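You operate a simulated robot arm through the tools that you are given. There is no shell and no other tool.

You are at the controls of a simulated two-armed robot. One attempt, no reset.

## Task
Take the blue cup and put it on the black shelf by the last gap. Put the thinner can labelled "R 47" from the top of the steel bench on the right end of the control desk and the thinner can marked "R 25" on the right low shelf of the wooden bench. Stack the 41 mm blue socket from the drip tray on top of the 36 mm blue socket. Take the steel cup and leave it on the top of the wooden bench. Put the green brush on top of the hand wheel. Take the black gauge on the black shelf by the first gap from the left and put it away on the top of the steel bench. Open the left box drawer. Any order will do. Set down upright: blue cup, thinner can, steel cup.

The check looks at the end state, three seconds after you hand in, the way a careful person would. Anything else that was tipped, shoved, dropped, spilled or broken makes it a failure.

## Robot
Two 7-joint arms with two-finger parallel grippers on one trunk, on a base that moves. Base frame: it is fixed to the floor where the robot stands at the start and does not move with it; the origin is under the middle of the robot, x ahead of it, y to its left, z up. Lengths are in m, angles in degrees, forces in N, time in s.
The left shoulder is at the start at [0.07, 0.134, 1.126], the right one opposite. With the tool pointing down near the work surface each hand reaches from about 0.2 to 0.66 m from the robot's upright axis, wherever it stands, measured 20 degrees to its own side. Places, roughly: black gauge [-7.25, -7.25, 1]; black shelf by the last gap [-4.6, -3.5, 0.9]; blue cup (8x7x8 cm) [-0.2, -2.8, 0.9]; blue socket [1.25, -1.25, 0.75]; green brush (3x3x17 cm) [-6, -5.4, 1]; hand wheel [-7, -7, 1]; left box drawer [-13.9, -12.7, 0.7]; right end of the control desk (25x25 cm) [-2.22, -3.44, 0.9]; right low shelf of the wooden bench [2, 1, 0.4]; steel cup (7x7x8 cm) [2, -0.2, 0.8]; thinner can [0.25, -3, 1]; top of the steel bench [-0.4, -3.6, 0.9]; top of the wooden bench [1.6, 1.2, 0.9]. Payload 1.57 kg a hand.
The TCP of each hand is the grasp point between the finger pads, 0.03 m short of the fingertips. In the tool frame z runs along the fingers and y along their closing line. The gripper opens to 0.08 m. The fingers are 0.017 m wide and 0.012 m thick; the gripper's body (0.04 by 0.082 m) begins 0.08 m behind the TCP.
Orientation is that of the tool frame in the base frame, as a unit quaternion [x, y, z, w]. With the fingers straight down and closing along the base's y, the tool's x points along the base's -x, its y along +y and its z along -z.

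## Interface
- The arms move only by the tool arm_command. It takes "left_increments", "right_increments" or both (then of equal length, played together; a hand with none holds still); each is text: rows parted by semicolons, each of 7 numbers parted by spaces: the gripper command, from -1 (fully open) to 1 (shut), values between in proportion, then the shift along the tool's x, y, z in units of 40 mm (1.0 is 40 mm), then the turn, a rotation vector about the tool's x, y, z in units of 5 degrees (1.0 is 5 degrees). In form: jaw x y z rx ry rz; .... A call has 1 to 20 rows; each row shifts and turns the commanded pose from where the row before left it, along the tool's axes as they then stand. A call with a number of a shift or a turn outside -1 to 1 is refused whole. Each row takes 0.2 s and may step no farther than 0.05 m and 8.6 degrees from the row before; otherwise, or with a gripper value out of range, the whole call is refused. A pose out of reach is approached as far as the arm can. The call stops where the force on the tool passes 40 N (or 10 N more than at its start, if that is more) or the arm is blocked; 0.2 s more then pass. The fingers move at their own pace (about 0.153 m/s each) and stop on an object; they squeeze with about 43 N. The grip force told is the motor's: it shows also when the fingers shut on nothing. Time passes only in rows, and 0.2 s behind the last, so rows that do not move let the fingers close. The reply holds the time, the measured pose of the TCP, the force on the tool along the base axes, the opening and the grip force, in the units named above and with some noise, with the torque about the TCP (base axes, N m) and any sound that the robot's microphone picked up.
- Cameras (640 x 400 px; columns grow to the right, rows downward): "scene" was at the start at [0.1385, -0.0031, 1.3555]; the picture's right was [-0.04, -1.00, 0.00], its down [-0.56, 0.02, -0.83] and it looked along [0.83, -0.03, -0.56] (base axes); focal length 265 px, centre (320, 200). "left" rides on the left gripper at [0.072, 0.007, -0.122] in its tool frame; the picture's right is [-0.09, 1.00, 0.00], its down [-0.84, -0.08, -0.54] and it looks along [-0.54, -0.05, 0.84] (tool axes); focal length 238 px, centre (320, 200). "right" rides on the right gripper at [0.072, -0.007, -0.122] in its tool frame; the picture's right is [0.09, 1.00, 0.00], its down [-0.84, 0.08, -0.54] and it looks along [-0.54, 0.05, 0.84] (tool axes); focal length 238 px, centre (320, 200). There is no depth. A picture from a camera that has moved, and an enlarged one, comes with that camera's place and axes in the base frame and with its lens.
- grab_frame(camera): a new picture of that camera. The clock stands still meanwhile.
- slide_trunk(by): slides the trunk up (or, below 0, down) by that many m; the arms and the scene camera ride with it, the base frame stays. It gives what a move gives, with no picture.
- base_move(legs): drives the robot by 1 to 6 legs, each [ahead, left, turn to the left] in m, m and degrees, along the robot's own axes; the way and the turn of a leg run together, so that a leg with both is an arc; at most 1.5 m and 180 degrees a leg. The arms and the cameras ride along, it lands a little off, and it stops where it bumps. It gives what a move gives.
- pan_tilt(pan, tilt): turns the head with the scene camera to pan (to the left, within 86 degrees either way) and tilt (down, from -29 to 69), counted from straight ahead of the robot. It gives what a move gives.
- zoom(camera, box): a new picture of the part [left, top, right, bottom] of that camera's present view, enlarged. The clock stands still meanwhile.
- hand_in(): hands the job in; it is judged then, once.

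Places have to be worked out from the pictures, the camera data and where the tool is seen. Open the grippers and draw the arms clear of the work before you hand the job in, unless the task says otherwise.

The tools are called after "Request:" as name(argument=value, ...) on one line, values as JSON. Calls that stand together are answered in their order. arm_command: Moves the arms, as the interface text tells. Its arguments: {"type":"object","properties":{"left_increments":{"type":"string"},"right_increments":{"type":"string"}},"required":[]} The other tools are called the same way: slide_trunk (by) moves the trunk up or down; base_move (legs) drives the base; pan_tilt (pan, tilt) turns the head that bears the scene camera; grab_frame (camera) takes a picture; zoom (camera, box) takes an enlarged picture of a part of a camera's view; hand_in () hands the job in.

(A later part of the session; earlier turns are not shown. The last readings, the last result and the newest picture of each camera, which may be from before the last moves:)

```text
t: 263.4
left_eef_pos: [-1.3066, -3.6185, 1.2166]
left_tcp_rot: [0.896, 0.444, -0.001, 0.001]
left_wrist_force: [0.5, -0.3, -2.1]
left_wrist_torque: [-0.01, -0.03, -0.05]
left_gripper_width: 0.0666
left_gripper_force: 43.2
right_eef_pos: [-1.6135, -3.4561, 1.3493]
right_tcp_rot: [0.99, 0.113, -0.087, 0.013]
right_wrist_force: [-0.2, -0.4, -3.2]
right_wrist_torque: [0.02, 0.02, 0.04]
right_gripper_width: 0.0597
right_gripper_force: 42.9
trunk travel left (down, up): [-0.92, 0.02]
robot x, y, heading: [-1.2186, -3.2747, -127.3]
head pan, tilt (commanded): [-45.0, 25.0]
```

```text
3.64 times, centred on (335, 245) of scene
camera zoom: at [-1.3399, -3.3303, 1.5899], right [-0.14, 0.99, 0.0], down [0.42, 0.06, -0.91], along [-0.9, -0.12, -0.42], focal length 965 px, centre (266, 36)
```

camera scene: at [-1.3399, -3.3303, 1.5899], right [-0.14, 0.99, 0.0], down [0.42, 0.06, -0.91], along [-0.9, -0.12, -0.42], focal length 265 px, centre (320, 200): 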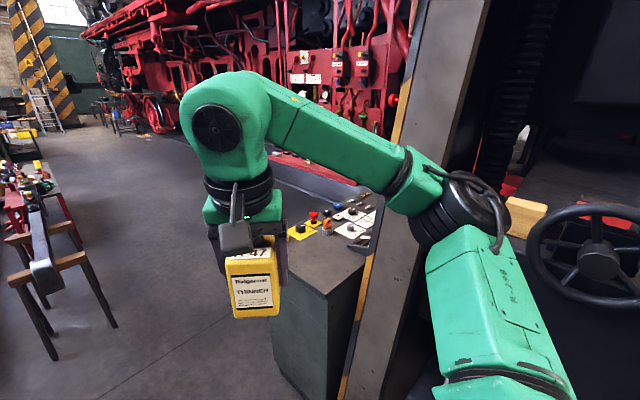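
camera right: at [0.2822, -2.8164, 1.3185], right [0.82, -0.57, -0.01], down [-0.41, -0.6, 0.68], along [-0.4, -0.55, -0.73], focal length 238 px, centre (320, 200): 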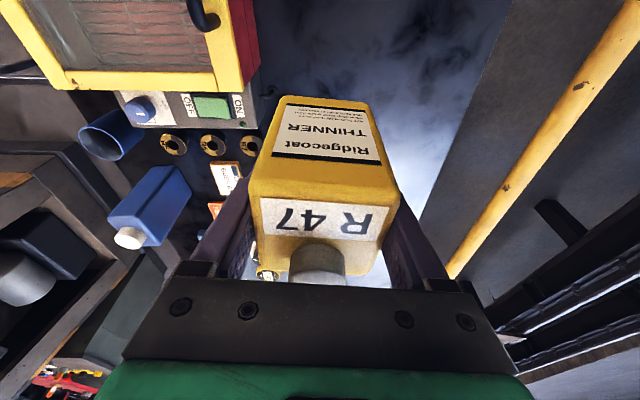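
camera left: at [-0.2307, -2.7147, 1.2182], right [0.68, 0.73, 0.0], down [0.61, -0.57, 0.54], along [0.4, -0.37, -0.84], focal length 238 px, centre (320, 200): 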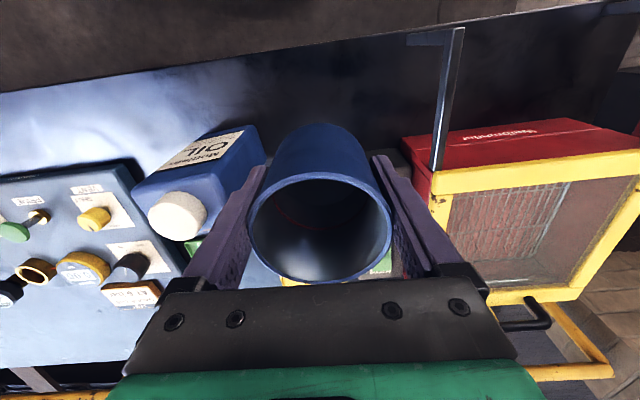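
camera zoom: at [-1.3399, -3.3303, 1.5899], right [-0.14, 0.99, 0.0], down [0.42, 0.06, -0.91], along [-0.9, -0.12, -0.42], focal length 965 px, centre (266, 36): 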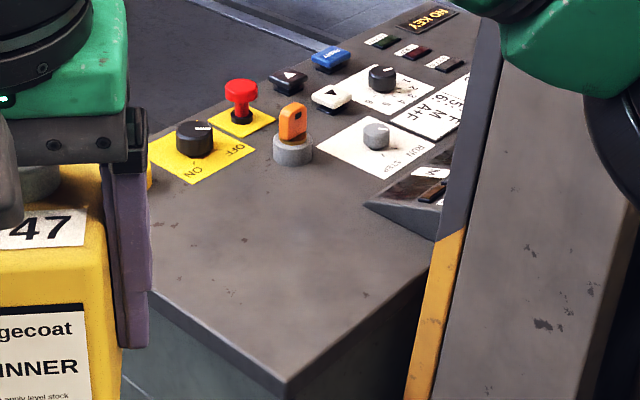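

The desk's free near corner is clear of controls. I drive 0.93 m down the aisle, turn right to face the desk, and look.

Request:
base_move(legs=[[0.93, 0, 0], [0, 0, -90]])

Request:
pan_tilt(pan=-15, tilt=35)

Request:
grab_frame(camera="scene")

Request:
grab_frame(camera="right")

```text
t: 272.0
left_eef_pos: [-2.1195, -3.9285, 1.2178]
left_tcp_rot: [0.948, -0.317, -0.002, 0.0]
left_wrist_force: [-0.3, 0.3, -1.0]
left_wrist_torque: [-0.03, 0.01, -0.01]
left_gripper_width: 0.0663
left_gripper_force: 43.1
right_eef_pos: [-1.957, -3.6197, 1.3499]
right_tcp_rot: [0.782, -0.617, -0.07, -0.053]
right_wrist_force: [0.2, 0.0, -2.8]
right_wrist_torque: [-0.01, -0.01, -0.02]
right_gripper_width: 0.0598
right_gripper_force: 43.3
trunk travel left (down, up): [-0.92, 0.02]
robot x, y, heading: [-1.7743, -4.0096, 143.0]
head pan, tilt (commanded): [-45.0, 25.0]
```

```text
t: 273.0
left_eef_pos: [-2.1176, -3.9269, 1.2181]
left_tcp_rot: [0.948, -0.318, -0.001, 0.0]
left_wrist_force: [-0.3, -0.6, -1.3]
left_wrist_torque: [-0.05, -0.01, -0.03]
left_gripper_width: 0.0667
left_gripper_force: 43.6
right_eef_pos: [-1.9575, -3.6201, 1.3501]
right_tcp_rot: [0.782, -0.617, -0.071, -0.052]
right_wrist_force: [-0.3, -0.4, -2.9]
right_wrist_torque: [0.05, 0.0, 0.04]
right_gripper_width: 0.0598
right_gripper_force: 43.1
trunk travel left (down, up): [-0.92, 0.02]
robot x, y, heading: [-1.7763, -4.0148, 143.1]
head pan, tilt (commanded): [-15.0, 35.0]
```

```text
taken
camera scene: at [-1.8712, -3.9136, 1.5741], right [0.79, 0.62, 0.0], down [0.35, -0.45, -0.82], along [-0.5, 0.64, -0.57], focal length 265 px, centre (320, 200)
```

scene: 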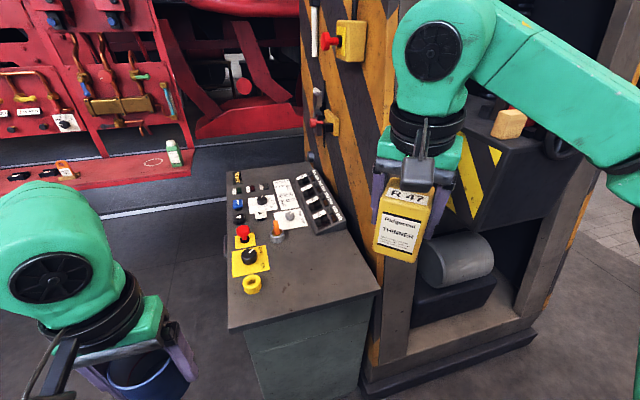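

```text
taken
camera right: at [-1.9283, -3.7068, 1.4571], right [-0.95, -0.32, -0.01], down [-0.24, 0.69, 0.68], along [-0.21, 0.65, -0.73], focal length 238 px, centre (320, 200)
```

right: 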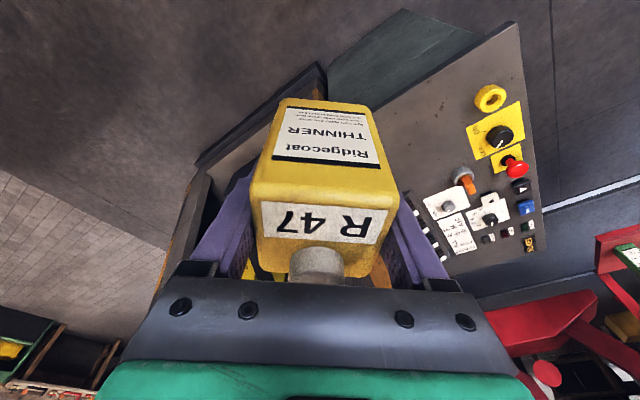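

Free spot confirmed near (-2.21,-3.435). I move 0.19 m closer, then bring R47 above it.

Request:
base_move(legs=[[0.19, 0, 0]])

Request:
grab_frame(camera="scene")

```text
t: 274.5
left_eef_pos: [-2.2658, -3.8164, 1.2174]
left_tcp_rot: [0.949, -0.316, -0.004, -0.002]
left_wrist_force: [0.6, -0.4, -1.6]
left_wrist_torque: [-0.01, 0.03, -0.03]
left_gripper_width: 0.0664
left_gripper_force: 42.7
right_eef_pos: [-2.1054, -3.5097, 1.3521]
right_tcp_rot: [0.783, -0.616, -0.073, -0.052]
right_wrist_force: [0.2, 0.5, -2.8]
right_wrist_torque: [0.05, -0.02, -0.01]
right_gripper_width: 0.06
right_gripper_force: 43.3
trunk travel left (down, up): [-0.92, 0.02]
robot x, y, heading: [-1.9246, -3.9003, 143.1]
head pan, tilt (commanded): [-15.0, 35.0]
```

```text
taken
camera scene: at [-2.0183, -3.8039, 1.5747], right [0.79, 0.62, 0.0], down [0.35, -0.45, -0.82], along [-0.51, 0.64, -0.57], focal length 265 px, centre (320, 200)
```

scene: 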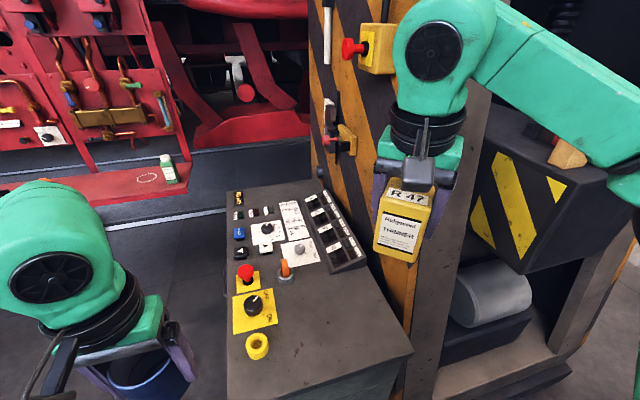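

A striped wall abuts the desk's right side, so my right forearm needs to come in parallel to it. I shift the base 0.2 m left and aim for (-2.24,-3.475).

Request:
base_move(legs=[[0, 0.2, 0]])

Request:
grab_frame(camera="scene")

```text
t: 276.1
left_eef_pos: [-2.3877, -3.9706, 1.2183]
left_tcp_rot: [0.948, -0.318, -0.001, 0.002]
left_wrist_force: [-0.2, -0.1, -1.1]
left_wrist_torque: [-0.01, -0.02, 0.01]
left_gripper_width: 0.0663
left_gripper_force: 43.4
right_eef_pos: [-2.2259, -3.6642, 1.3488]
right_tcp_rot: [0.782, -0.617, -0.071, -0.051]
right_wrist_force: [0.7, 0.2, -2.8]
right_wrist_torque: [-0.06, 0.01, -0.03]
right_gripper_width: 0.0599
right_gripper_force: 42.7
trunk travel left (down, up): [-0.92, 0.02]
robot x, y, heading: [-2.0484, -4.0612, 143.4]
head pan, tilt (commanded): [-15.0, 35.0]
```

```text
taken
camera scene: at [-2.14, -3.9563, 1.5739], right [0.79, 0.62, 0.0], down [0.35, -0.45, -0.82], along [-0.51, 0.64, -0.58], focal length 265 px, centre (320, 200)
```

scene: 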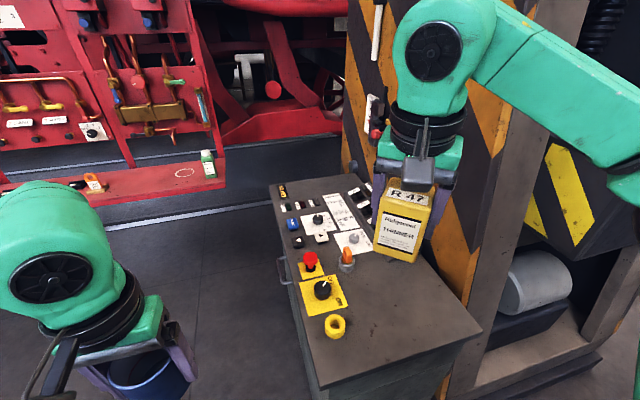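

I move R47 over the target at height, then lower to about 15 cm above the desk and look.

Request:
arm_command(right_increments="1 -0.9225 -0.152 0.1635 0 0 0; 1 -0.9225 -0.152 0.1635 0 0 0; 1 -0.9225 -0.152 0.1635 0 0 0; 1 -0.9225 -0.152 0.1635 0 0 0; 1 -0.9225 -0.152 0.1635 0 0 0; 1 0.17 0 0.95 0 0 0; 1 0.17 0 0.95 0 0 0; 1 0.17 0 0.95 0 0 0; 1 0.17 0 0.95 0 0 0; 1 0.17 0 0.95 0 0 0; 1 0.17 0 0.95 0 0 0; 1 0 0 0 0 0 0")

Request:
grab_frame(camera="scene")

Request:
grab_frame(camera="right")

```text
t: 278.7
left_eef_pos: [-2.3902, -3.9746, 1.2173]
left_tcp_rot: [0.948, -0.317, -0.002, -0.001]
left_wrist_force: [0.9, 1.1, -1.3]
left_wrist_torque: [0.0, -0.03, 0.03]
left_gripper_width: 0.0663
left_gripper_force: 43.0
right_eef_pos: [-2.2463, -3.4783, 1.1178]
right_tcp_rot: [0.782, -0.617, -0.071, -0.053]
right_wrist_force: [-0.4, -0.5, -2.8]
right_wrist_torque: [0.03, 0.0, 0.0]
right_gripper_width: 0.0596
right_gripper_force: 42.8
trunk travel left (down, up): [-0.92, 0.02]
robot x, y, heading: [-2.0471, -4.0603, 143.1]
head pan, tilt (commanded): [-15.0, 35.0]
```

```text
taken
camera scene: at [-2.1432, -3.961, 1.5741], right [0.79, 0.62, 0.0], down [0.35, -0.45, -0.82], along [-0.51, 0.64, -0.57], focal length 265 px, centre (320, 200)
```

scene: 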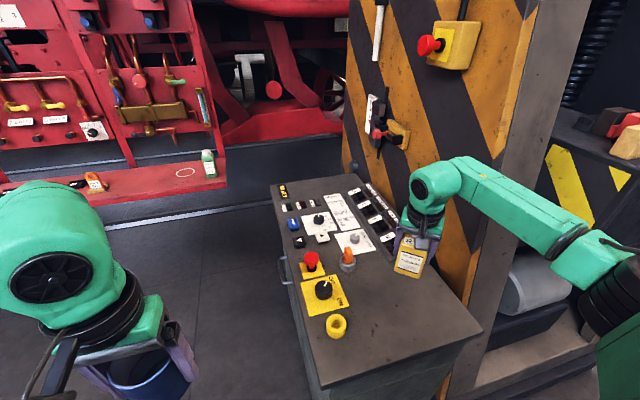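

```text
taken
camera right: at [-2.2164, -3.566, 1.225], right [-0.95, -0.32, -0.01], down [-0.24, 0.69, 0.68], along [-0.21, 0.65, -0.73], focal length 238 px, centre (320, 200)
```

right: 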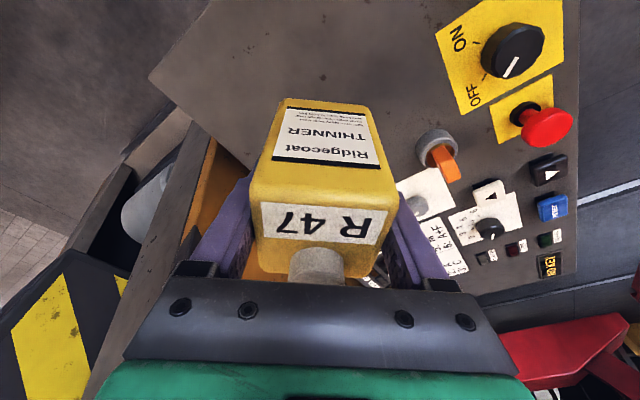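

The forearm is clear in front of the post. I lower to ~2 cm above the desk, then feel for contact.

Request:
arm_command(right_increments="1 0.15 0 0.85 0 0 0; 1 0.15 0 0.85 0 0 0; 1 0.15 0 0.85 0 0 0; 1 0.12 0 0.7 0 0 0; 1 0 0 0 0 0 0")

Request:
zoom(camera="scene", box=[330, 170, 530, 330])

```text
t: 279.9
left_eef_pos: [-2.3903, -3.975, 1.2172]
left_tcp_rot: [0.948, -0.318, -0.001, -0.001]
left_wrist_force: [0.2, 0.0, -1.6]
left_wrist_torque: [0.0, 0.03, 0.01]
left_gripper_width: 0.0661
left_gripper_force: 42.8
right_eef_pos: [-2.2463, -3.4787, 0.9851]
right_tcp_rot: [0.782, -0.617, -0.071, -0.053]
right_wrist_force: [-0.2, -0.2, -2.7]
right_wrist_torque: [-0.01, 0.03, 0.0]
right_gripper_width: 0.0599
right_gripper_force: 43.0
trunk travel left (down, up): [-0.92, 0.02]
robot x, y, heading: [-2.047, -4.061, 143.3]
head pan, tilt (commanded): [-15.0, 35.0]
```

```text
2.50 times, centred on (430, 250) of scene
camera zoom: at [-2.143, -3.9609, 1.5741], right [0.79, 0.62, 0.0], down [0.35, -0.45, -0.82], along [-0.51, 0.64, -0.57], focal length 664 px, centre (45, 75)
```

zoom: 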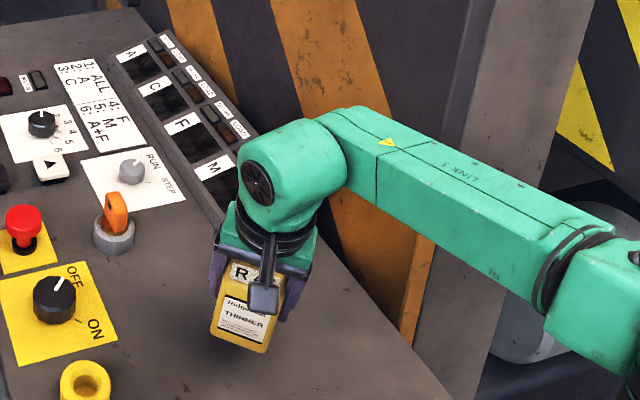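

Still a few cm above. I lower 1.6 cm then step in 3 mm increments.

Request:
arm_command(right_increments="1 0.035 0 0.2 0 0 0; 1 0.035 0 0.2 0 0 0; 1 0 0 0 0 0 0")

Request:
arm_command(right_increments="1 0.013 0 0.075 0 0 0; 1 0 0 0 0 0 0")

Request:
arm_command(right_increments="1 0.013 0 0.075 0 0 0; 1 0 0 0 0 0 0")

Request:
zoom(camera="scene", box=[360, 220, 480, 320])

```text
t: 280.7
left_eef_pos: [-2.3902, -3.9749, 1.2182]
left_tcp_rot: [0.948, -0.318, -0.002, -0.001]
left_wrist_force: [-0.6, -0.2, -0.9]
left_wrist_torque: [0.02, 0.01, 0.02]
left_gripper_width: 0.0661
left_gripper_force: 42.6
right_eef_pos: [-2.2452, -3.4789, 0.9694]
right_tcp_rot: [0.782, -0.617, -0.071, -0.052]
right_wrist_force: [0.7, 0.4, -2.4]
right_wrist_torque: [0.0, -0.01, 0.0]
right_gripper_width: 0.06
right_gripper_force: 43.1
trunk travel left (down, up): [-0.92, 0.02]
robot x, y, heading: [-2.0454, -4.0604, 143.2]
head pan, tilt (commanded): [-15.0, 35.0]
```

```text
t: 281.3
left_eef_pos: [-2.3905, -3.9746, 1.217]
left_tcp_rot: [0.948, -0.318, -0.002, -0.001]
left_wrist_force: [-0.1, -0.5, -1.4]
left_wrist_torque: [0.0, 0.02, 0.04]
left_gripper_width: 0.0658
left_gripper_force: 42.3
right_eef_pos: [-2.2454, -3.4775, 0.9668]
right_tcp_rot: [0.782, -0.617, -0.07, -0.052]
right_wrist_force: [-0.3, 0.0, -2.1]
right_wrist_torque: [0.01, -0.04, 0.06]
right_gripper_width: 0.0597
right_gripper_force: 42.9
trunk travel left (down, up): [-0.92, 0.02]
robot x, y, heading: [-2.0465, -4.0599, 143.1]
head pan, tilt (commanded): [-15.0, 35.0]
```

```text
t: 281.9
left_eef_pos: [-2.39, -3.9753, 1.2173]
left_tcp_rot: [0.949, -0.316, -0.002, 0.0]
left_wrist_force: [0.7, 0.5, -1.7]
left_wrist_torque: [0.0, -0.03, 0.0]
left_gripper_width: 0.0659
left_gripper_force: 43.4
right_eef_pos: [-2.2445, -3.4782, 0.9639]
right_tcp_rot: [0.782, -0.617, -0.071, -0.053]
right_wrist_force: [-0.4, 0.0, -3.6]
right_wrist_torque: [0.02, 0.01, -0.01]
right_gripper_width: 0.0595
right_gripper_force: 43.1
trunk travel left (down, up): [-0.92, 0.02]
robot x, y, heading: [-2.049, -4.0618, 143.0]
head pan, tilt (commanded): [-15.0, 35.0]
```

```text
4.00 times, centred on (420, 270) of scene
camera zoom: at [-2.1432, -3.961, 1.5741], right [0.79, 0.62, 0.0], down [0.35, -0.45, -0.82], along [-0.51, 0.64, -0.57], focal length 1062 px, centre (-80, -80)
```

zoom: 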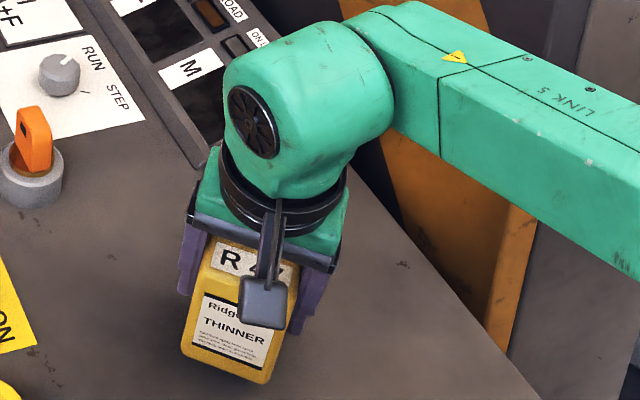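

The left gripper's width has drifted from 67.2 to 65.9 mm, so I check the cup in the left camera before going on.

Request:
grab_frame(camera="left")

```text
taken
camera left: at [-2.3363, -4.0228, 1.3378], right [-0.67, -0.74, 0.0], down [-0.62, 0.56, 0.54], along [-0.4, 0.37, -0.84], focal length 238 px, centre (320, 200)
```

left: 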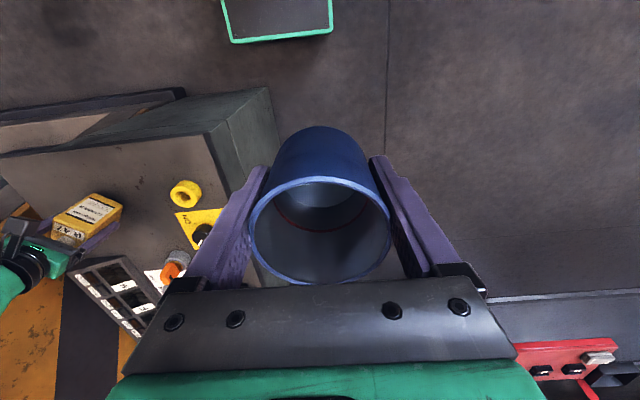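

The cup creeps up slightly in the grip (tapered wall), still secure; I'll be brisk. Continue lowering R47.

Request:
arm_command(right_increments="1 0.017 0 0.095 0 0 0; 1 0.017 0 0.095 0 0 0; 1 0 0 0 0 0 0")

Request:
arm_command(right_increments="1 0.013 0 0.075 0 0 0; 1 0 0 0 0 0 0")

Request:
arm_command(right_increments="1 0.013 0 0.075 0 0 0; 1 0 0 0 0 0 0")

```text
t: 282.7
left_eef_pos: [-2.3896, -3.974, 1.2182]
left_tcp_rot: [0.948, -0.317, -0.002, -0.001]
left_wrist_force: [0.4, -0.2, -0.9]
left_wrist_torque: [0.0, 0.02, -0.02]
left_gripper_width: 0.0659
left_gripper_force: 42.9
right_eef_pos: [-2.2449, -3.4773, 0.9569]
right_tcp_rot: [0.782, -0.617, -0.071, -0.052]
right_wrist_force: [0.9, -0.4, -3.7]
right_wrist_torque: [0.0, 0.01, 0.01]
right_gripper_width: 0.0599
right_gripper_force: 43.3
trunk travel left (down, up): [-0.92, 0.02]
robot x, y, heading: [-2.05, -4.0598, 143.0]
head pan, tilt (commanded): [-15.0, 35.0]
```

```text
t: 283.3
left_eef_pos: [-2.3907, -3.9753, 1.2176]
left_tcp_rot: [0.948, -0.318, -0.001, 0.0]
left_wrist_force: [0.1, -1.0, -1.8]
left_wrist_torque: [-0.02, -0.01, 0.0]
left_gripper_width: 0.0661
left_gripper_force: 42.7
right_eef_pos: [-2.2462, -3.4772, 0.954]
right_tcp_rot: [0.782, -0.617, -0.071, -0.052]
right_wrist_force: [0.5, -0.8, -3.6]
right_wrist_torque: [0.05, 0.04, 0.01]
right_gripper_width: 0.0598
right_gripper_force: 43.1
trunk travel left (down, up): [-0.92, 0.02]
robot x, y, heading: [-2.0506, -4.0612, 143.5]
head pan, tilt (commanded): [-15.0, 35.0]
```

```text
t: 283.9
left_eef_pos: [-2.3899, -3.9764, 1.2183]
left_tcp_rot: [0.948, -0.318, -0.002, 0.0]
left_wrist_force: [0.1, 0.0, -0.9]
left_wrist_torque: [0.01, -0.04, -0.01]
left_gripper_width: 0.0663
left_gripper_force: 42.6
right_eef_pos: [-2.2461, -3.4786, 0.9526]
right_tcp_rot: [0.782, -0.617, -0.072, -0.052]
right_wrist_force: [-0.4, 0.8, 6.1]
right_wrist_torque: [-0.09, -0.33, 0.1]
right_gripper_width: 0.0598
right_gripper_force: 42.8
trunk travel left (down, up): [-0.92, 0.02]
robot x, y, heading: [-2.0534, -4.0615, 143.1]
head pan, tilt (commanded): [-15.0, 35.0]
```

Contact (6 N): desk top ≈0.895. I open and lift clear.

Request:
arm_command(right_increments="0.2 0 0 0 0 0 0; -0.6 0 0 0 0 0 0; -1 0 0 0 0 0 0; -1 0 0 0 0 0 0; -1 -0.08 0 -0.45 0 0 0; -1 -0.15 0 -0.85 0 0 0; -1 -0.15 0 -0.85 0 0 0; -1 -0.17 0 -0.95 0 0 0; -1 -0.17 0 -0.95 0 0 0; -1 -0.17 0 -0.95 0 0 0; -1 -0.17 0 -0.95 0 0 0; -1 0 0 0 0 0 0")

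Request:
grab_frame(camera="scene")

Request:
grab_frame(camera="right")

```text
t: 286.5
left_eef_pos: [-2.3894, -3.9754, 1.216]
left_tcp_rot: [0.948, -0.318, -0.001, -0.001]
left_wrist_force: [0.1, -0.5, -1.5]
left_wrist_torque: [0.01, -0.01, 0.01]
left_gripper_width: 0.0661
left_gripper_force: 43.0
right_eef_pos: [-2.2436, -3.477, 1.1905]
right_tcp_rot: [0.782, -0.617, -0.071, -0.052]
right_wrist_force: [-0.1, 0.1, -0.1]
right_wrist_torque: [-0.01, -0.02, 0.01]
right_gripper_width: 0.0799
right_gripper_force: 0.0
trunk travel left (down, up): [-0.92, 0.02]
robot x, y, heading: [-2.0435, -4.0627, 143.2]
head pan, tilt (commanded): [-15.0, 35.0]
```

```text
taken
camera scene: at [-2.1429, -3.9616, 1.5741], right [0.79, 0.62, 0.0], down [0.35, -0.45, -0.82], along [-0.51, 0.64, -0.57], focal length 265 px, centre (320, 200)
```

scene: 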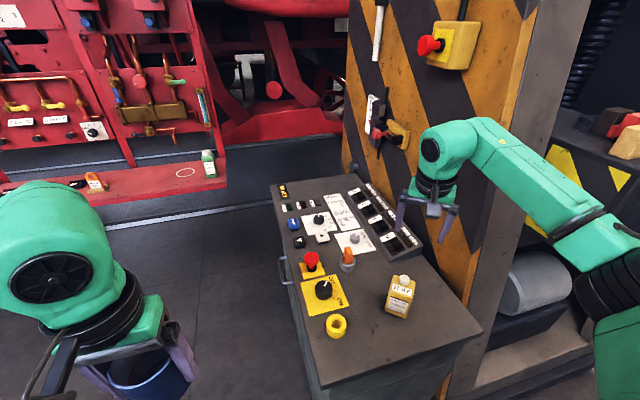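

```text
taken
camera right: at [-2.2145, -3.5651, 1.2995], right [-0.95, -0.32, -0.01], down [-0.24, 0.69, 0.68], along [-0.21, 0.65, -0.73], focal length 238 px, centre (320, 200)
```

right: 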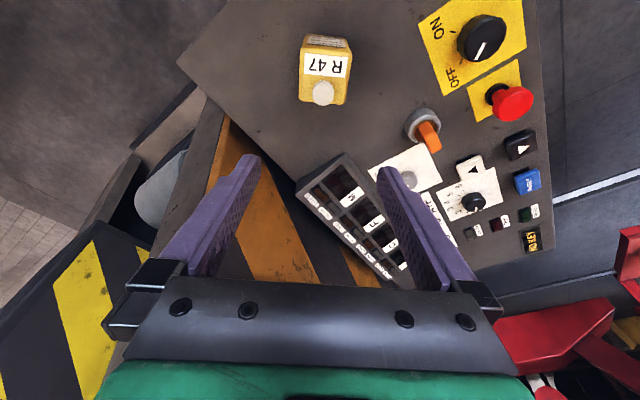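

R47 stands on the desk's right end. I retract the right hand and look toward the black shelf around (-4.6,-3.5).

Request:
arm_command(right_increments="-1 0.9 0.1 -0.6 0 0 0; -1 0.9 0.1 -0.6 0 0 0; -1 0.9 0.1 -0.6 0 0 0; -1 0.9 0.1 -0.6 0 0 0; -1 0.9 0.1 0 0 0 0; -1 0 0 0 0 0 0")

Request:
base_move(legs=[[-0.15, 0.2, 0]])

Request:
pan_tilt(pan=25, tilt=15)

Request:
grab_frame(camera="scene")

```text
t: 287.9
left_eef_pos: [-2.3905, -3.9738, 1.2183]
left_tcp_rot: [0.948, -0.318, -0.001, -0.001]
left_wrist_force: [0.6, -0.3, -2.0]
left_wrist_torque: [-0.02, 0.0, 0.01]
left_gripper_width: 0.0663
left_gripper_force: 43.0
right_eef_pos: [-2.2187, -3.6703, 1.2528]
right_tcp_rot: [0.782, -0.617, -0.071, -0.052]
right_wrist_force: [-0.7, 0.5, -0.1]
right_wrist_torque: [0.05, 0.0, 0.01]
right_gripper_width: 0.0798
right_gripper_force: 0.1
trunk travel left (down, up): [-0.92, 0.02]
robot x, y, heading: [-2.0452, -4.0629, 143.2]
head pan, tilt (commanded): [-15.0, 35.0]
```

```text
t: 289.8
left_eef_pos: [-2.3887, -4.223, 1.2163]
left_tcp_rot: [0.949, -0.316, -0.002, 0.0]
left_wrist_force: [0.2, 0.0, -1.2]
left_wrist_torque: [0.0, 0.0, 0.0]
left_gripper_width: 0.0661
left_gripper_force: 43.1
right_eef_pos: [-2.2182, -3.9197, 1.2528]
right_tcp_rot: [0.782, -0.617, -0.069, -0.052]
right_wrist_force: [0.2, 0.7, -0.5]
right_wrist_torque: [-0.04, -0.01, -0.02]
right_gripper_width: 0.0799
right_gripper_force: 0.0
trunk travel left (down, up): [-0.92, 0.02]
robot x, y, heading: [-2.0452, -4.311, 143.2]
head pan, tilt (commanded): [-15.0, 35.0]
```

```text
t: 290.8
left_eef_pos: [-2.3892, -4.2262, 1.2168]
left_tcp_rot: [0.948, -0.318, -0.001, 0.0]
left_wrist_force: [0.4, 0.5, -1.2]
left_wrist_torque: [0.04, -0.04, 0.03]
left_gripper_width: 0.0659
left_gripper_force: 43.1
right_eef_pos: [-2.2189, -3.9221, 1.2539]
right_tcp_rot: [0.782, -0.616, -0.071, -0.052]
right_wrist_force: [-0.3, -0.3, 0.7]
right_wrist_torque: [0.01, 0.0, -0.04]
right_gripper_width: 0.08
right_gripper_force: 0.0
trunk travel left (down, up): [-0.92, 0.02]
robot x, y, heading: [-2.0459, -4.3125, 143.1]
head pan, tilt (commanded): [25.0, 15.0]
```

```text
taken
camera scene: at [-2.1795, -4.2625, 1.6061], right [0.2, 0.98, 0.0], down [0.25, -0.05, -0.97], along [-0.95, 0.2, -0.26], focal length 265 px, centre (320, 200)
```

scene: 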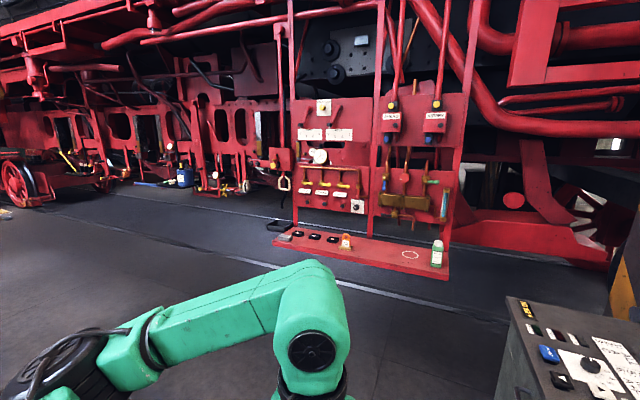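

I zoom at the rack where the rough place projects.

Request:
zoom(camera="scene", box=[260, 70, 480, 280])

Request:
zoom(camera="scene", box=[0, 90, 300, 250])

```text
1.90 times, centred on (370, 175) of scene
camera zoom: at [-2.1795, -4.2625, 1.6061], right [0.2, 0.98, 0.0], down [0.25, -0.05, -0.97], along [-0.95, 0.2, -0.26], focal length 506 px, centre (225, 248)
```

zoom: 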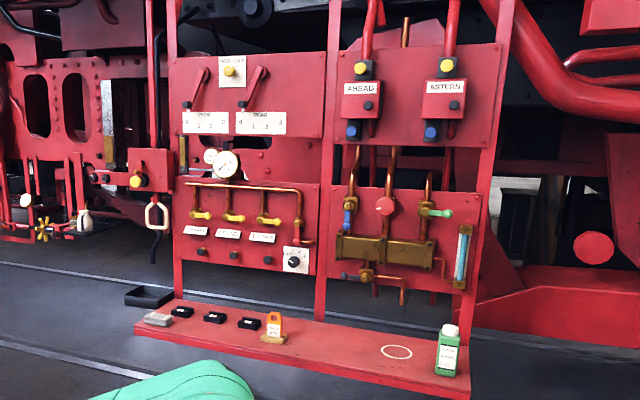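

```text
2.13 times, centred on (150, 170) of scene
camera zoom: at [-2.1795, -4.2625, 1.6061], right [0.2, 0.98, 0.0], down [0.25, -0.05, -0.97], along [-0.95, 0.2, -0.26], focal length 566 px, centre (683, 264)
```

zoom: 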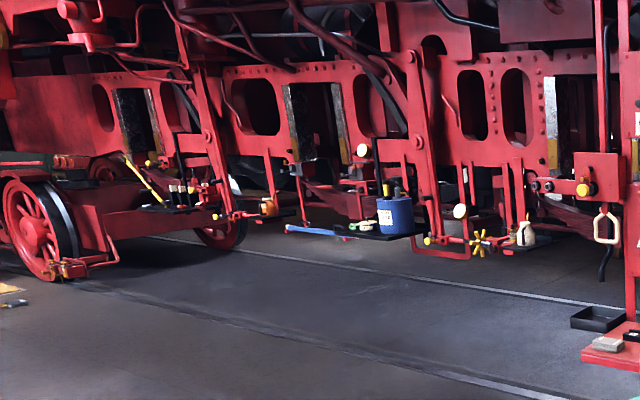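

The locomotive's side with its gaps and small black shelves runs parallel to the aisle. I drive across toward it and look again from nearer.

Request:
base_move(legs=[[1.1, 0.75, 0]])

Request:
pan_tilt(pan=0, tilt=15)

Request:
grab_frame(camera="scene")

Request:
pan_tilt(pan=-40, tilt=20)

Request:
grab_frame(camera="scene")

```text
t: 297.5
left_eef_pos: [-3.7089, -4.1796, 1.2175]
left_tcp_rot: [0.95, -0.312, -0.002, 0.0]
left_wrist_force: [0.0, 0.2, -1.4]
left_wrist_torque: [-0.02, 0.01, 0.01]
left_gripper_width: 0.066
left_gripper_force: 42.9
right_eef_pos: [-3.5414, -3.8738, 1.2541]
right_tcp_rot: [0.785, -0.613, -0.071, -0.052]
right_wrist_force: [-0.6, -0.8, -0.5]
right_wrist_torque: [0.03, 0.03, 0.02]
right_gripper_width: 0.08
right_gripper_force: 0.1
trunk travel left (down, up): [-0.92, 0.02]
robot x, y, heading: [-3.3702, -4.2632, 143.6]
head pan, tilt (commanded): [25.0, 15.0]
```

```text
t: 298.4
left_eef_pos: [-3.7087, -4.1797, 1.2179]
left_tcp_rot: [0.95, -0.313, -0.002, 0.0]
left_wrist_force: [1.5, 0.1, -0.5]
left_wrist_torque: [0.01, 0.0, 0.01]
left_gripper_width: 0.066
left_gripper_force: 43.0
right_eef_pos: [-3.5409, -3.8737, 1.2542]
right_tcp_rot: [0.785, -0.613, -0.071, -0.052]
right_wrist_force: [-0.9, -0.4, 0.2]
right_wrist_torque: [0.01, -0.02, 0.01]
right_gripper_width: 0.0801
right_gripper_force: 0.0
trunk travel left (down, up): [-0.92, 0.02]
robot x, y, heading: [-3.3657, -4.2614, 143.8]
head pan, tilt (commanded): [0.0, 15.0]
```

```text
taken
camera scene: at [-3.4834, -4.1775, 1.6061], right [0.59, 0.81, 0.0], down [0.21, -0.15, -0.97], along [-0.78, 0.57, -0.26], focal length 265 px, centre (320, 200)
```

scene: 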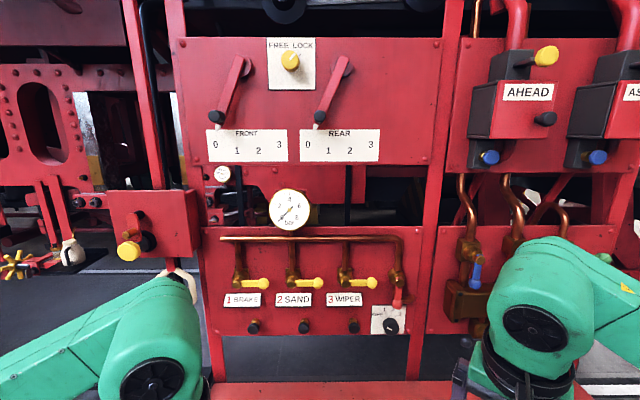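

```text
t: 299.4
left_eef_pos: [-3.709, -4.18, 1.2161]
left_tcp_rot: [0.95, -0.313, -0.002, 0.0]
left_wrist_force: [-0.3, 0.6, -1.5]
left_wrist_torque: [-0.02, 0.0, 0.01]
left_gripper_width: 0.0662
left_gripper_force: 43.3
right_eef_pos: [-3.5407, -3.8737, 1.254]
right_tcp_rot: [0.785, -0.613, -0.07, -0.051]
right_wrist_force: [-0.6, -0.5, 0.0]
right_wrist_torque: [-0.01, -0.03, -0.01]
right_gripper_width: 0.08
right_gripper_force: 0.1
trunk travel left (down, up): [-0.92, 0.02]
robot x, y, heading: [-3.3697, -4.2598, 143.7]
head pan, tilt (commanded): [-40.0, 20.0]
```

```text
taken
camera scene: at [-3.4299, -4.1423, 1.598], right [0.97, 0.24, 0.0], down [0.08, -0.33, -0.94], along [-0.22, 0.91, -0.34], focal length 265 px, centre (320, 200)
```

scene: 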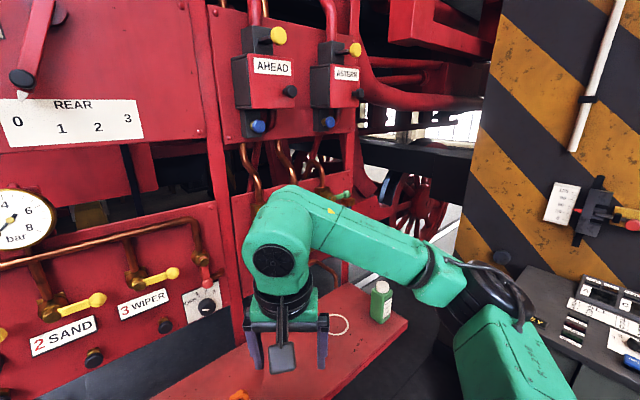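

The rack's gauge triangulates to (-4.03,-3.87,1.42), so the rack stands in front of the last gap, its lower panel ending at z≈1.05. I lower the trunk to look underneath for the black shelf.

Request:
slide_trunk(by=-0.4)

Request:
pan_tilt(pan=0, tilt=20)

Request:
grab_frame(camera="scene")

```text
t: 303.2
left_eef_pos: [-3.7095, -4.1789, 0.8177]
left_tcp_rot: [0.95, -0.312, -0.001, -0.001]
left_wrist_force: [-0.4, -0.1, -1.1]
left_wrist_torque: [-0.02, -0.01, 0.04]
left_gripper_width: 0.0658
left_gripper_force: 43.3
right_eef_pos: [-3.5413, -3.874, 0.8559]
right_tcp_rot: [0.785, -0.614, -0.071, -0.052]
right_wrist_force: [0.2, -0.1, 0.7]
right_wrist_torque: [0.02, 0.0, -0.03]
right_gripper_width: 0.0799
right_gripper_force: 0.1
trunk travel left (down, up): [-0.52, 0.42]
robot x, y, heading: [-3.3693, -4.2619, 143.6]
head pan, tilt (commanded): [-40.0, 20.0]
```

```text
t: 304.3
left_eef_pos: [-3.7092, -4.1804, 0.8177]
left_tcp_rot: [0.95, -0.312, -0.002, -0.001]
left_wrist_force: [-0.1, 0.3, -1.5]
left_wrist_torque: [-0.03, 0.01, 0.0]
left_gripper_width: 0.0658
left_gripper_force: 43.7
right_eef_pos: [-3.5412, -3.8729, 0.8529]
right_tcp_rot: [0.785, -0.614, -0.072, -0.052]
right_wrist_force: [0.8, 0.3, 0.4]
right_wrist_torque: [-0.01, 0.02, 0.02]
right_gripper_width: 0.0802
right_gripper_force: 0.1
trunk travel left (down, up): [-0.52, 0.42]
robot x, y, heading: [-3.3676, -4.2605, 143.7]
head pan, tilt (commanded): [0.0, 20.0]
```

```text
taken
camera scene: at [-3.4827, -4.1775, 1.198], right [0.59, 0.81, 0.0], down [0.28, -0.2, -0.94], along [-0.76, 0.56, -0.34], focal length 265 px, centre (320, 200)
```

scene: 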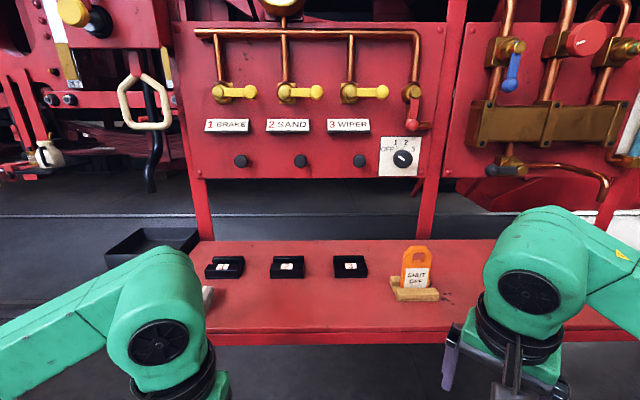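

A red plank shelf (z≈0.86) and a black tray are at the rack; the true shelf may be behind, below the panel. I back up a bit and lower further to look under the panel.

Request:
base_move(legs=[[-0.25, 0, 0]])

Request:
slide_trunk(by=-0.25)

Request:
pan_tilt(pan=0, tilt=5)

Request:
grab_frame(camera="scene")

Request:
pan_tilt(pan=45, tilt=5)

Request:
grab_frame(camera="scene")

```text
t: 306.1
left_eef_pos: [-3.5087, -4.3267, 0.8167]
left_tcp_rot: [0.95, -0.312, -0.002, -0.001]
left_wrist_force: [0.1, 0.0, -0.9]
left_wrist_torque: [-0.01, 0.01, 0.03]
left_gripper_width: 0.066
left_gripper_force: 42.9
right_eef_pos: [-3.3406, -4.0214, 0.8557]
right_tcp_rot: [0.785, -0.614, -0.072, -0.053]
right_wrist_force: [0.7, -0.5, 0.4]
right_wrist_torque: [0.01, 0.02, 0.0]
right_gripper_width: 0.08
right_gripper_force: 0.1
trunk travel left (down, up): [-0.52, 0.42]
robot x, y, heading: [-3.1654, -4.4071, 143.6]
head pan, tilt (commanded): [0.0, 20.0]
```

```text
t: 308.7
left_eef_pos: [-3.5093, -4.3268, 0.567]
left_tcp_rot: [0.95, -0.312, -0.001, 0.0]
left_wrist_force: [0.2, 0.1, -1.7]
left_wrist_torque: [-0.04, 0.03, -0.02]
left_gripper_width: 0.0658
left_gripper_force: 43.1
right_eef_pos: [-3.3399, -4.0223, 0.605]
right_tcp_rot: [0.785, -0.613, -0.071, -0.052]
right_wrist_force: [-0.2, 0.5, 0.3]
right_wrist_torque: [-0.02, -0.01, 0.0]
right_gripper_width: 0.0801
right_gripper_force: 0.0
trunk travel left (down, up): [-0.27, 0.67]
robot x, y, heading: [-3.1666, -4.4136, 143.8]
head pan, tilt (commanded): [0.0, 20.0]
```

```text
t: 309.5
left_eef_pos: [-3.5087, -4.3269, 0.5668]
left_tcp_rot: [0.95, -0.312, -0.001, 0.0]
left_wrist_force: [-0.5, 1.0, -1.8]
left_wrist_torque: [0.0, -0.05, 0.02]
left_gripper_width: 0.0658
left_gripper_force: 43.6
right_eef_pos: [-3.3396, -4.0208, 0.6056]
right_tcp_rot: [0.785, -0.613, -0.07, -0.052]
right_wrist_force: [-0.5, -0.5, 0.4]
right_wrist_torque: [0.0, 0.01, -0.01]
right_gripper_width: 0.0801
right_gripper_force: 0.1
trunk travel left (down, up): [-0.27, 0.67]
robot x, y, heading: [-3.1643, -4.4065, 143.4]
head pan, tilt (commanded): [0.0, 5.0]
```

```text
taken
camera scene: at [-3.2813, -4.3254, 0.9723], right [0.59, 0.81, 0.0], down [0.07, -0.05, -1.0], along [-0.8, 0.59, -0.09], focal length 265 px, centre (320, 200)
```

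scene: 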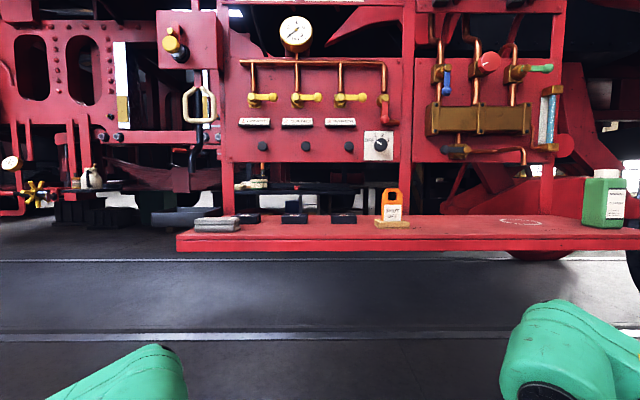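

```text
t: 310.6
left_eef_pos: [-3.5076, -4.3271, 0.5665]
left_tcp_rot: [0.95, -0.312, -0.001, -0.001]
left_wrist_force: [-0.5, 0.5, -0.2]
left_wrist_torque: [0.0, 0.01, 0.01]
left_gripper_width: 0.0656
left_gripper_force: 42.9
right_eef_pos: [-3.3401, -4.0204, 0.6047]
right_tcp_rot: [0.785, -0.613, -0.071, -0.052]
right_wrist_force: [0.8, 0.4, -0.4]
right_wrist_torque: [-0.03, 0.04, 0.01]
right_gripper_width: 0.08
right_gripper_force: 0.1
trunk travel left (down, up): [-0.27, 0.67]
robot x, y, heading: [-3.1653, -4.4083, 143.9]
head pan, tilt (commanded): [45.0, 5.0]
```

```text
taken
camera scene: at [-3.298, -4.3937, 0.9724], right [-0.15, 0.99, 0.0], down [0.09, 0.01, -1.0], along [-0.98, -0.15, -0.09], focal length 265 px, centre (320, 200)
```

scene: 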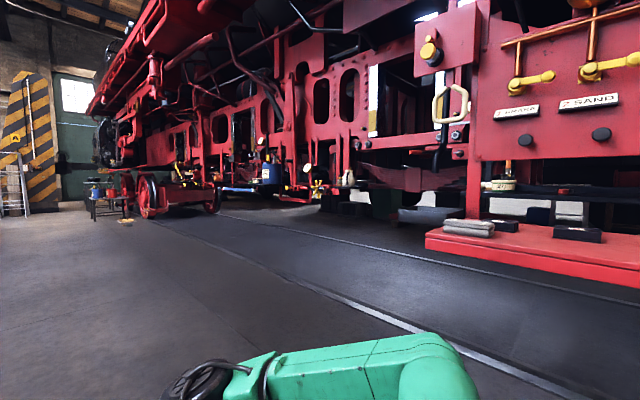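

Behind the rack, below the panel, a dark shelf is visible. I zoom in on it.

Request:
pan_tilt(pan=0, tilt=5)

Request:
zoom(camera="scene", box=[200, 130, 420, 260])

Request:
zoom(camera="scene", box=[0, 60, 240, 240])

```text
t: 311.7
left_eef_pos: [-3.5086, -4.3271, 0.5676]
left_tcp_rot: [0.95, -0.312, -0.001, 0.0]
left_wrist_force: [0.2, 0.0, -1.4]
left_wrist_torque: [0.0, -0.02, 0.01]
left_gripper_width: 0.0659
left_gripper_force: 42.6
right_eef_pos: [-3.3411, -4.0219, 0.6041]
right_tcp_rot: [0.786, -0.612, -0.07, -0.052]
right_wrist_force: [0.1, 0.1, 1.0]
right_wrist_torque: [0.01, -0.03, 0.02]
right_gripper_width: 0.0802
right_gripper_force: 0.0
trunk travel left (down, up): [-0.27, 0.67]
robot x, y, heading: [-3.1653, -4.41, 143.7]
head pan, tilt (commanded): [0.0, 5.0]
```

```text
2.91 times, centred on (310, 195) of scene
camera zoom: at [-3.2813, -4.3255, 0.9724], right [0.59, 0.81, 0.0], down [0.07, -0.05, -1.0], along [-0.8, 0.59, -0.09], focal length 772 px, centre (349, 214)
```

zoom: 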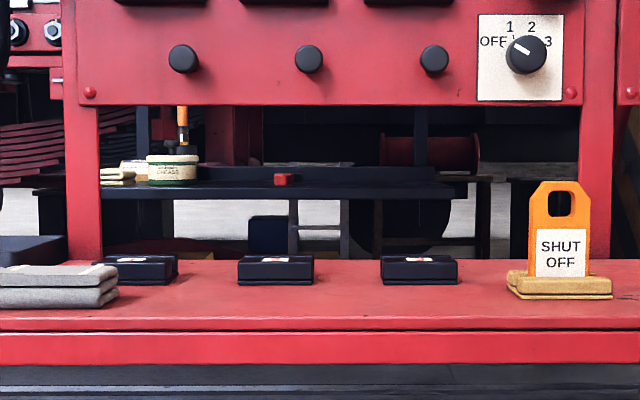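

```text
2.22 times, centred on (120, 150) of scene
camera zoom: at [-3.2813, -4.3255, 0.9724], right [0.59, 0.81, 0.0], down [0.07, -0.05, -1.0], along [-0.8, 0.59, -0.09], focal length 590 px, centre (764, 311)
```

zoom: 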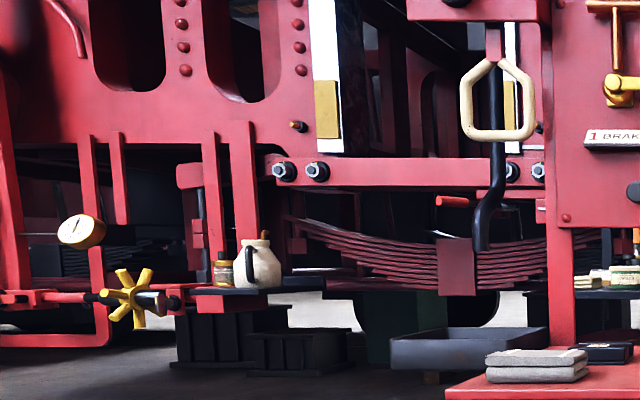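

A black shelf stands behind the rack (z≈0.89, spanning past the rack's left post). I move left along the locomotive to look at its accessible left end.

Request:
base_move(legs=[[0, 0.75, 0]])

Request:
slide_trunk(by=0.3)

Request:
pan_tilt(pan=-20, tilt=18)

Request:
grab_frame(camera="scene")

```text
t: 315.8
left_eef_pos: [-3.9547, -4.9342, 0.5666]
left_tcp_rot: [0.95, -0.313, -0.002, -0.001]
left_wrist_force: [-0.7, -0.1, -1.8]
left_wrist_torque: [0.03, 0.0, 0.01]
left_gripper_width: 0.0657
left_gripper_force: 43.3
right_eef_pos: [-3.7866, -4.6281, 0.605]
right_tcp_rot: [0.785, -0.613, -0.07, -0.053]
right_wrist_force: [-1.2, 0.0, 0.7]
right_wrist_torque: [-0.06, 0.0, -0.02]
right_gripper_width: 0.0801
right_gripper_force: 0.0
trunk travel left (down, up): [-0.27, 0.67]
robot x, y, heading: [-3.6101, -5.0195, 143.7]
head pan, tilt (commanded): [0.0, 5.0]
```

```text
t: 318.8
left_eef_pos: [-3.9553, -4.9349, 0.8678]
left_tcp_rot: [0.95, -0.313, -0.002, -0.001]
left_wrist_force: [0.3, -0.2, -0.8]
left_wrist_torque: [-0.02, 0.0, -0.03]
left_gripper_width: 0.0658
left_gripper_force: 42.8
right_eef_pos: [-3.7879, -4.6277, 0.904]
right_tcp_rot: [0.785, -0.613, -0.071, -0.052]
right_wrist_force: [-0.1, 0.3, -1.2]
right_wrist_torque: [-0.01, -0.01, 0.0]
right_gripper_width: 0.08
right_gripper_force: 0.0
trunk travel left (down, up): [-0.57, 0.37]
robot x, y, heading: [-3.6099, -5.0147, 143.9]
head pan, tilt (commanded): [0.0, 5.0]
```

```text
t: 319.6
left_eef_pos: [-3.9554, -4.9349, 0.8677]
left_tcp_rot: [0.95, -0.313, -0.002, -0.001]
left_wrist_force: [0.6, -0.3, -1.1]
left_wrist_torque: [-0.03, -0.02, -0.02]
left_gripper_width: 0.0658
left_gripper_force: 43.1
right_eef_pos: [-3.7864, -4.6283, 0.9044]
right_tcp_rot: [0.785, -0.613, -0.071, -0.052]
right_wrist_force: [0.7, 0.7, -0.1]
right_wrist_torque: [0.0, 0.03, 0.02]
right_gripper_width: 0.0801
right_gripper_force: 0.0
trunk travel left (down, up): [-0.57, 0.37]
robot x, y, heading: [-3.6103, -5.0171, 143.5]
head pan, tilt (commanded): [-20.0, 18.0]
```

```text
taken
camera scene: at [-3.7052, -4.9098, 1.2513], right [0.83, 0.56, 0.0], down [0.17, -0.26, -0.95], along [-0.53, 0.79, -0.31], focal length 265 px, centre (320, 200)
```

scene: 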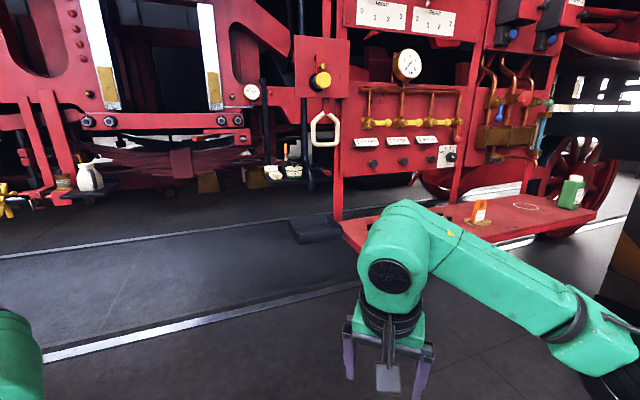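

Request:
zoom(camera="scene", box=[180, 90, 380, 260])

Request:
zoom(camera="scene", box=[240, 140, 350, 230])

```text
2.35 times, centred on (280, 175) of scene
camera zoom: at [-3.7052, -4.9098, 1.2513], right [0.83, 0.56, 0.0], down [0.17, -0.26, -0.95], along [-0.53, 0.79, -0.31], focal length 625 px, centre (414, 259)
```

zoom: 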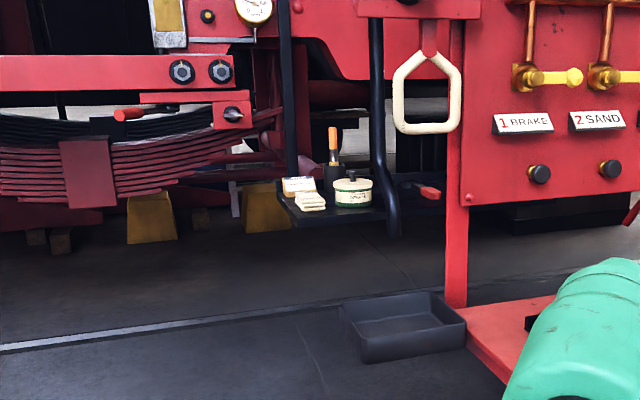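

```text
4.44 times, centred on (295, 185) of scene
camera zoom: at [-3.7052, -4.9098, 1.2513], right [0.83, 0.56, 0.0], down [0.17, -0.26, -0.95], along [-0.53, 0.79, -0.31], focal length 1180 px, centre (431, 267)
```

zoom: 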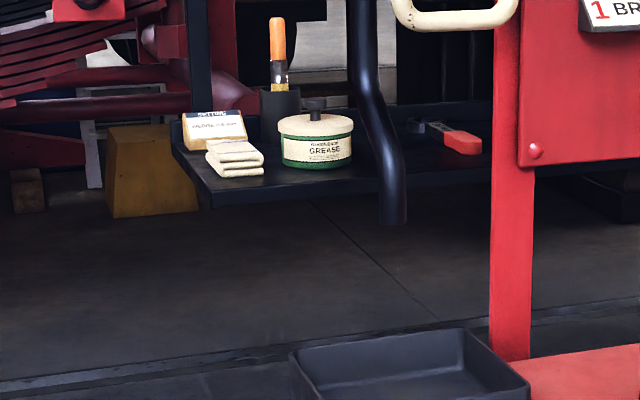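

I now see it well: a hung black shelf (z≈0.90, front edge near s=-2.70) carrying a card block, cloth, cup with brush, grease tin and a red tool; its left end sticks out left of the rack's hose. I can reach its free front strip with the left hand if I stand beside the rack facing ~68°. First I tuck the right hand and raise the trunk.

Request:
slide_trunk(by=0.25)

Request:
arm_command(right_increments="-1 0 0 0 -0.1736 0 -0.985; -1 0 0 0 -0.1736 0 -0.985; -1 0 0 0 -0.1736 0 -0.985; -1 0 0 0 -0.1736 0 -0.985; -1 0 0 0 -0.1736 0 -0.985; -1 0 0 0 -0.1736 0 -0.985; -1 0 0 0 -0.1736 0 -0.985; -1 0 0 0 -0.1736 0 -0.985; -1 0 0 0 0 1 0; -1 0 0 0 0 1 0; -1 0.9 0.7 -0.5 0 0 0; -1 0.9 0.7 -0.5 0 0 0; -1 0.9 0.7 -0.5 0 0 0; -1 0.9 0.7 -0.5 0 0 0; -1 0 0 0 0 0 0")

Request:
base_move(legs=[[0, 0.15, 0], [0, 0, -75]])

```text
t: 322.2
left_eef_pos: [-3.9554, -4.9351, 1.1184]
left_tcp_rot: [0.95, -0.313, -0.002, 0.0]
left_wrist_force: [0.0, -1.0, -0.9]
left_wrist_torque: [-0.02, 0.01, -0.01]
left_gripper_width: 0.0658
left_gripper_force: 43.0
right_eef_pos: [-3.7872, -4.6288, 1.1537]
right_tcp_rot: [0.785, -0.613, -0.071, -0.052]
right_wrist_force: [0.2, -1.3, -0.6]
right_wrist_torque: [-0.02, -0.03, 0.02]
right_gripper_width: 0.08
right_gripper_force: 0.1
trunk travel left (down, up): [-0.82, 0.12]
robot x, y, heading: [-3.6139, -5.0192, 143.7]
head pan, tilt (commanded): [-20.0, 18.0]
```

```text
t: 325.4
left_eef_pos: [-3.9545, -4.9348, 1.1175]
left_tcp_rot: [0.95, -0.312, -0.002, -0.002]
left_wrist_force: [-0.6, -0.8, 0.1]
left_wrist_torque: [0.0, 0.01, 0.01]
left_gripper_width: 0.0657
left_gripper_force: 42.7
right_eef_pos: [-3.7369, -4.8048, 1.2342]
right_tcp_rot: [0.951, -0.309, -0.002, 0.001]
right_wrist_force: [1.0, 0.1, 0.2]
right_wrist_torque: [-0.02, -0.02, 0.01]
right_gripper_width: 0.0798
right_gripper_force: 0.0
trunk travel left (down, up): [-0.82, 0.12]
robot x, y, heading: [-3.6135, -5.0178, 143.7]
head pan, tilt (commanded): [-20.0, 18.0]
```

```text
t: 330.0
left_eef_pos: [-3.71, -4.7863, 1.117]
left_tcp_rot: [-0.563, 0.827, 0.001, 0.002]
left_wrist_force: [-0.5, -0.4, -0.9]
left_wrist_torque: [-0.04, 0.01, 0.03]
left_gripper_width: 0.0656
left_gripper_force: 43.0
right_eef_pos: [-3.5276, -4.9648, 1.2348]
right_tcp_rot: [-0.566, 0.824, 0.002, 0.001]
right_wrist_force: [-0.6, 0.1, -0.9]
right_wrist_torque: [0.03, 0.0, 0.01]
right_gripper_width: 0.08
right_gripper_force: 0.0
trunk travel left (down, up): [-0.82, 0.12]
robot x, y, heading: [-3.7028, -5.1384, 68.5]
head pan, tilt (commanded): [-20.0, 18.0]
```

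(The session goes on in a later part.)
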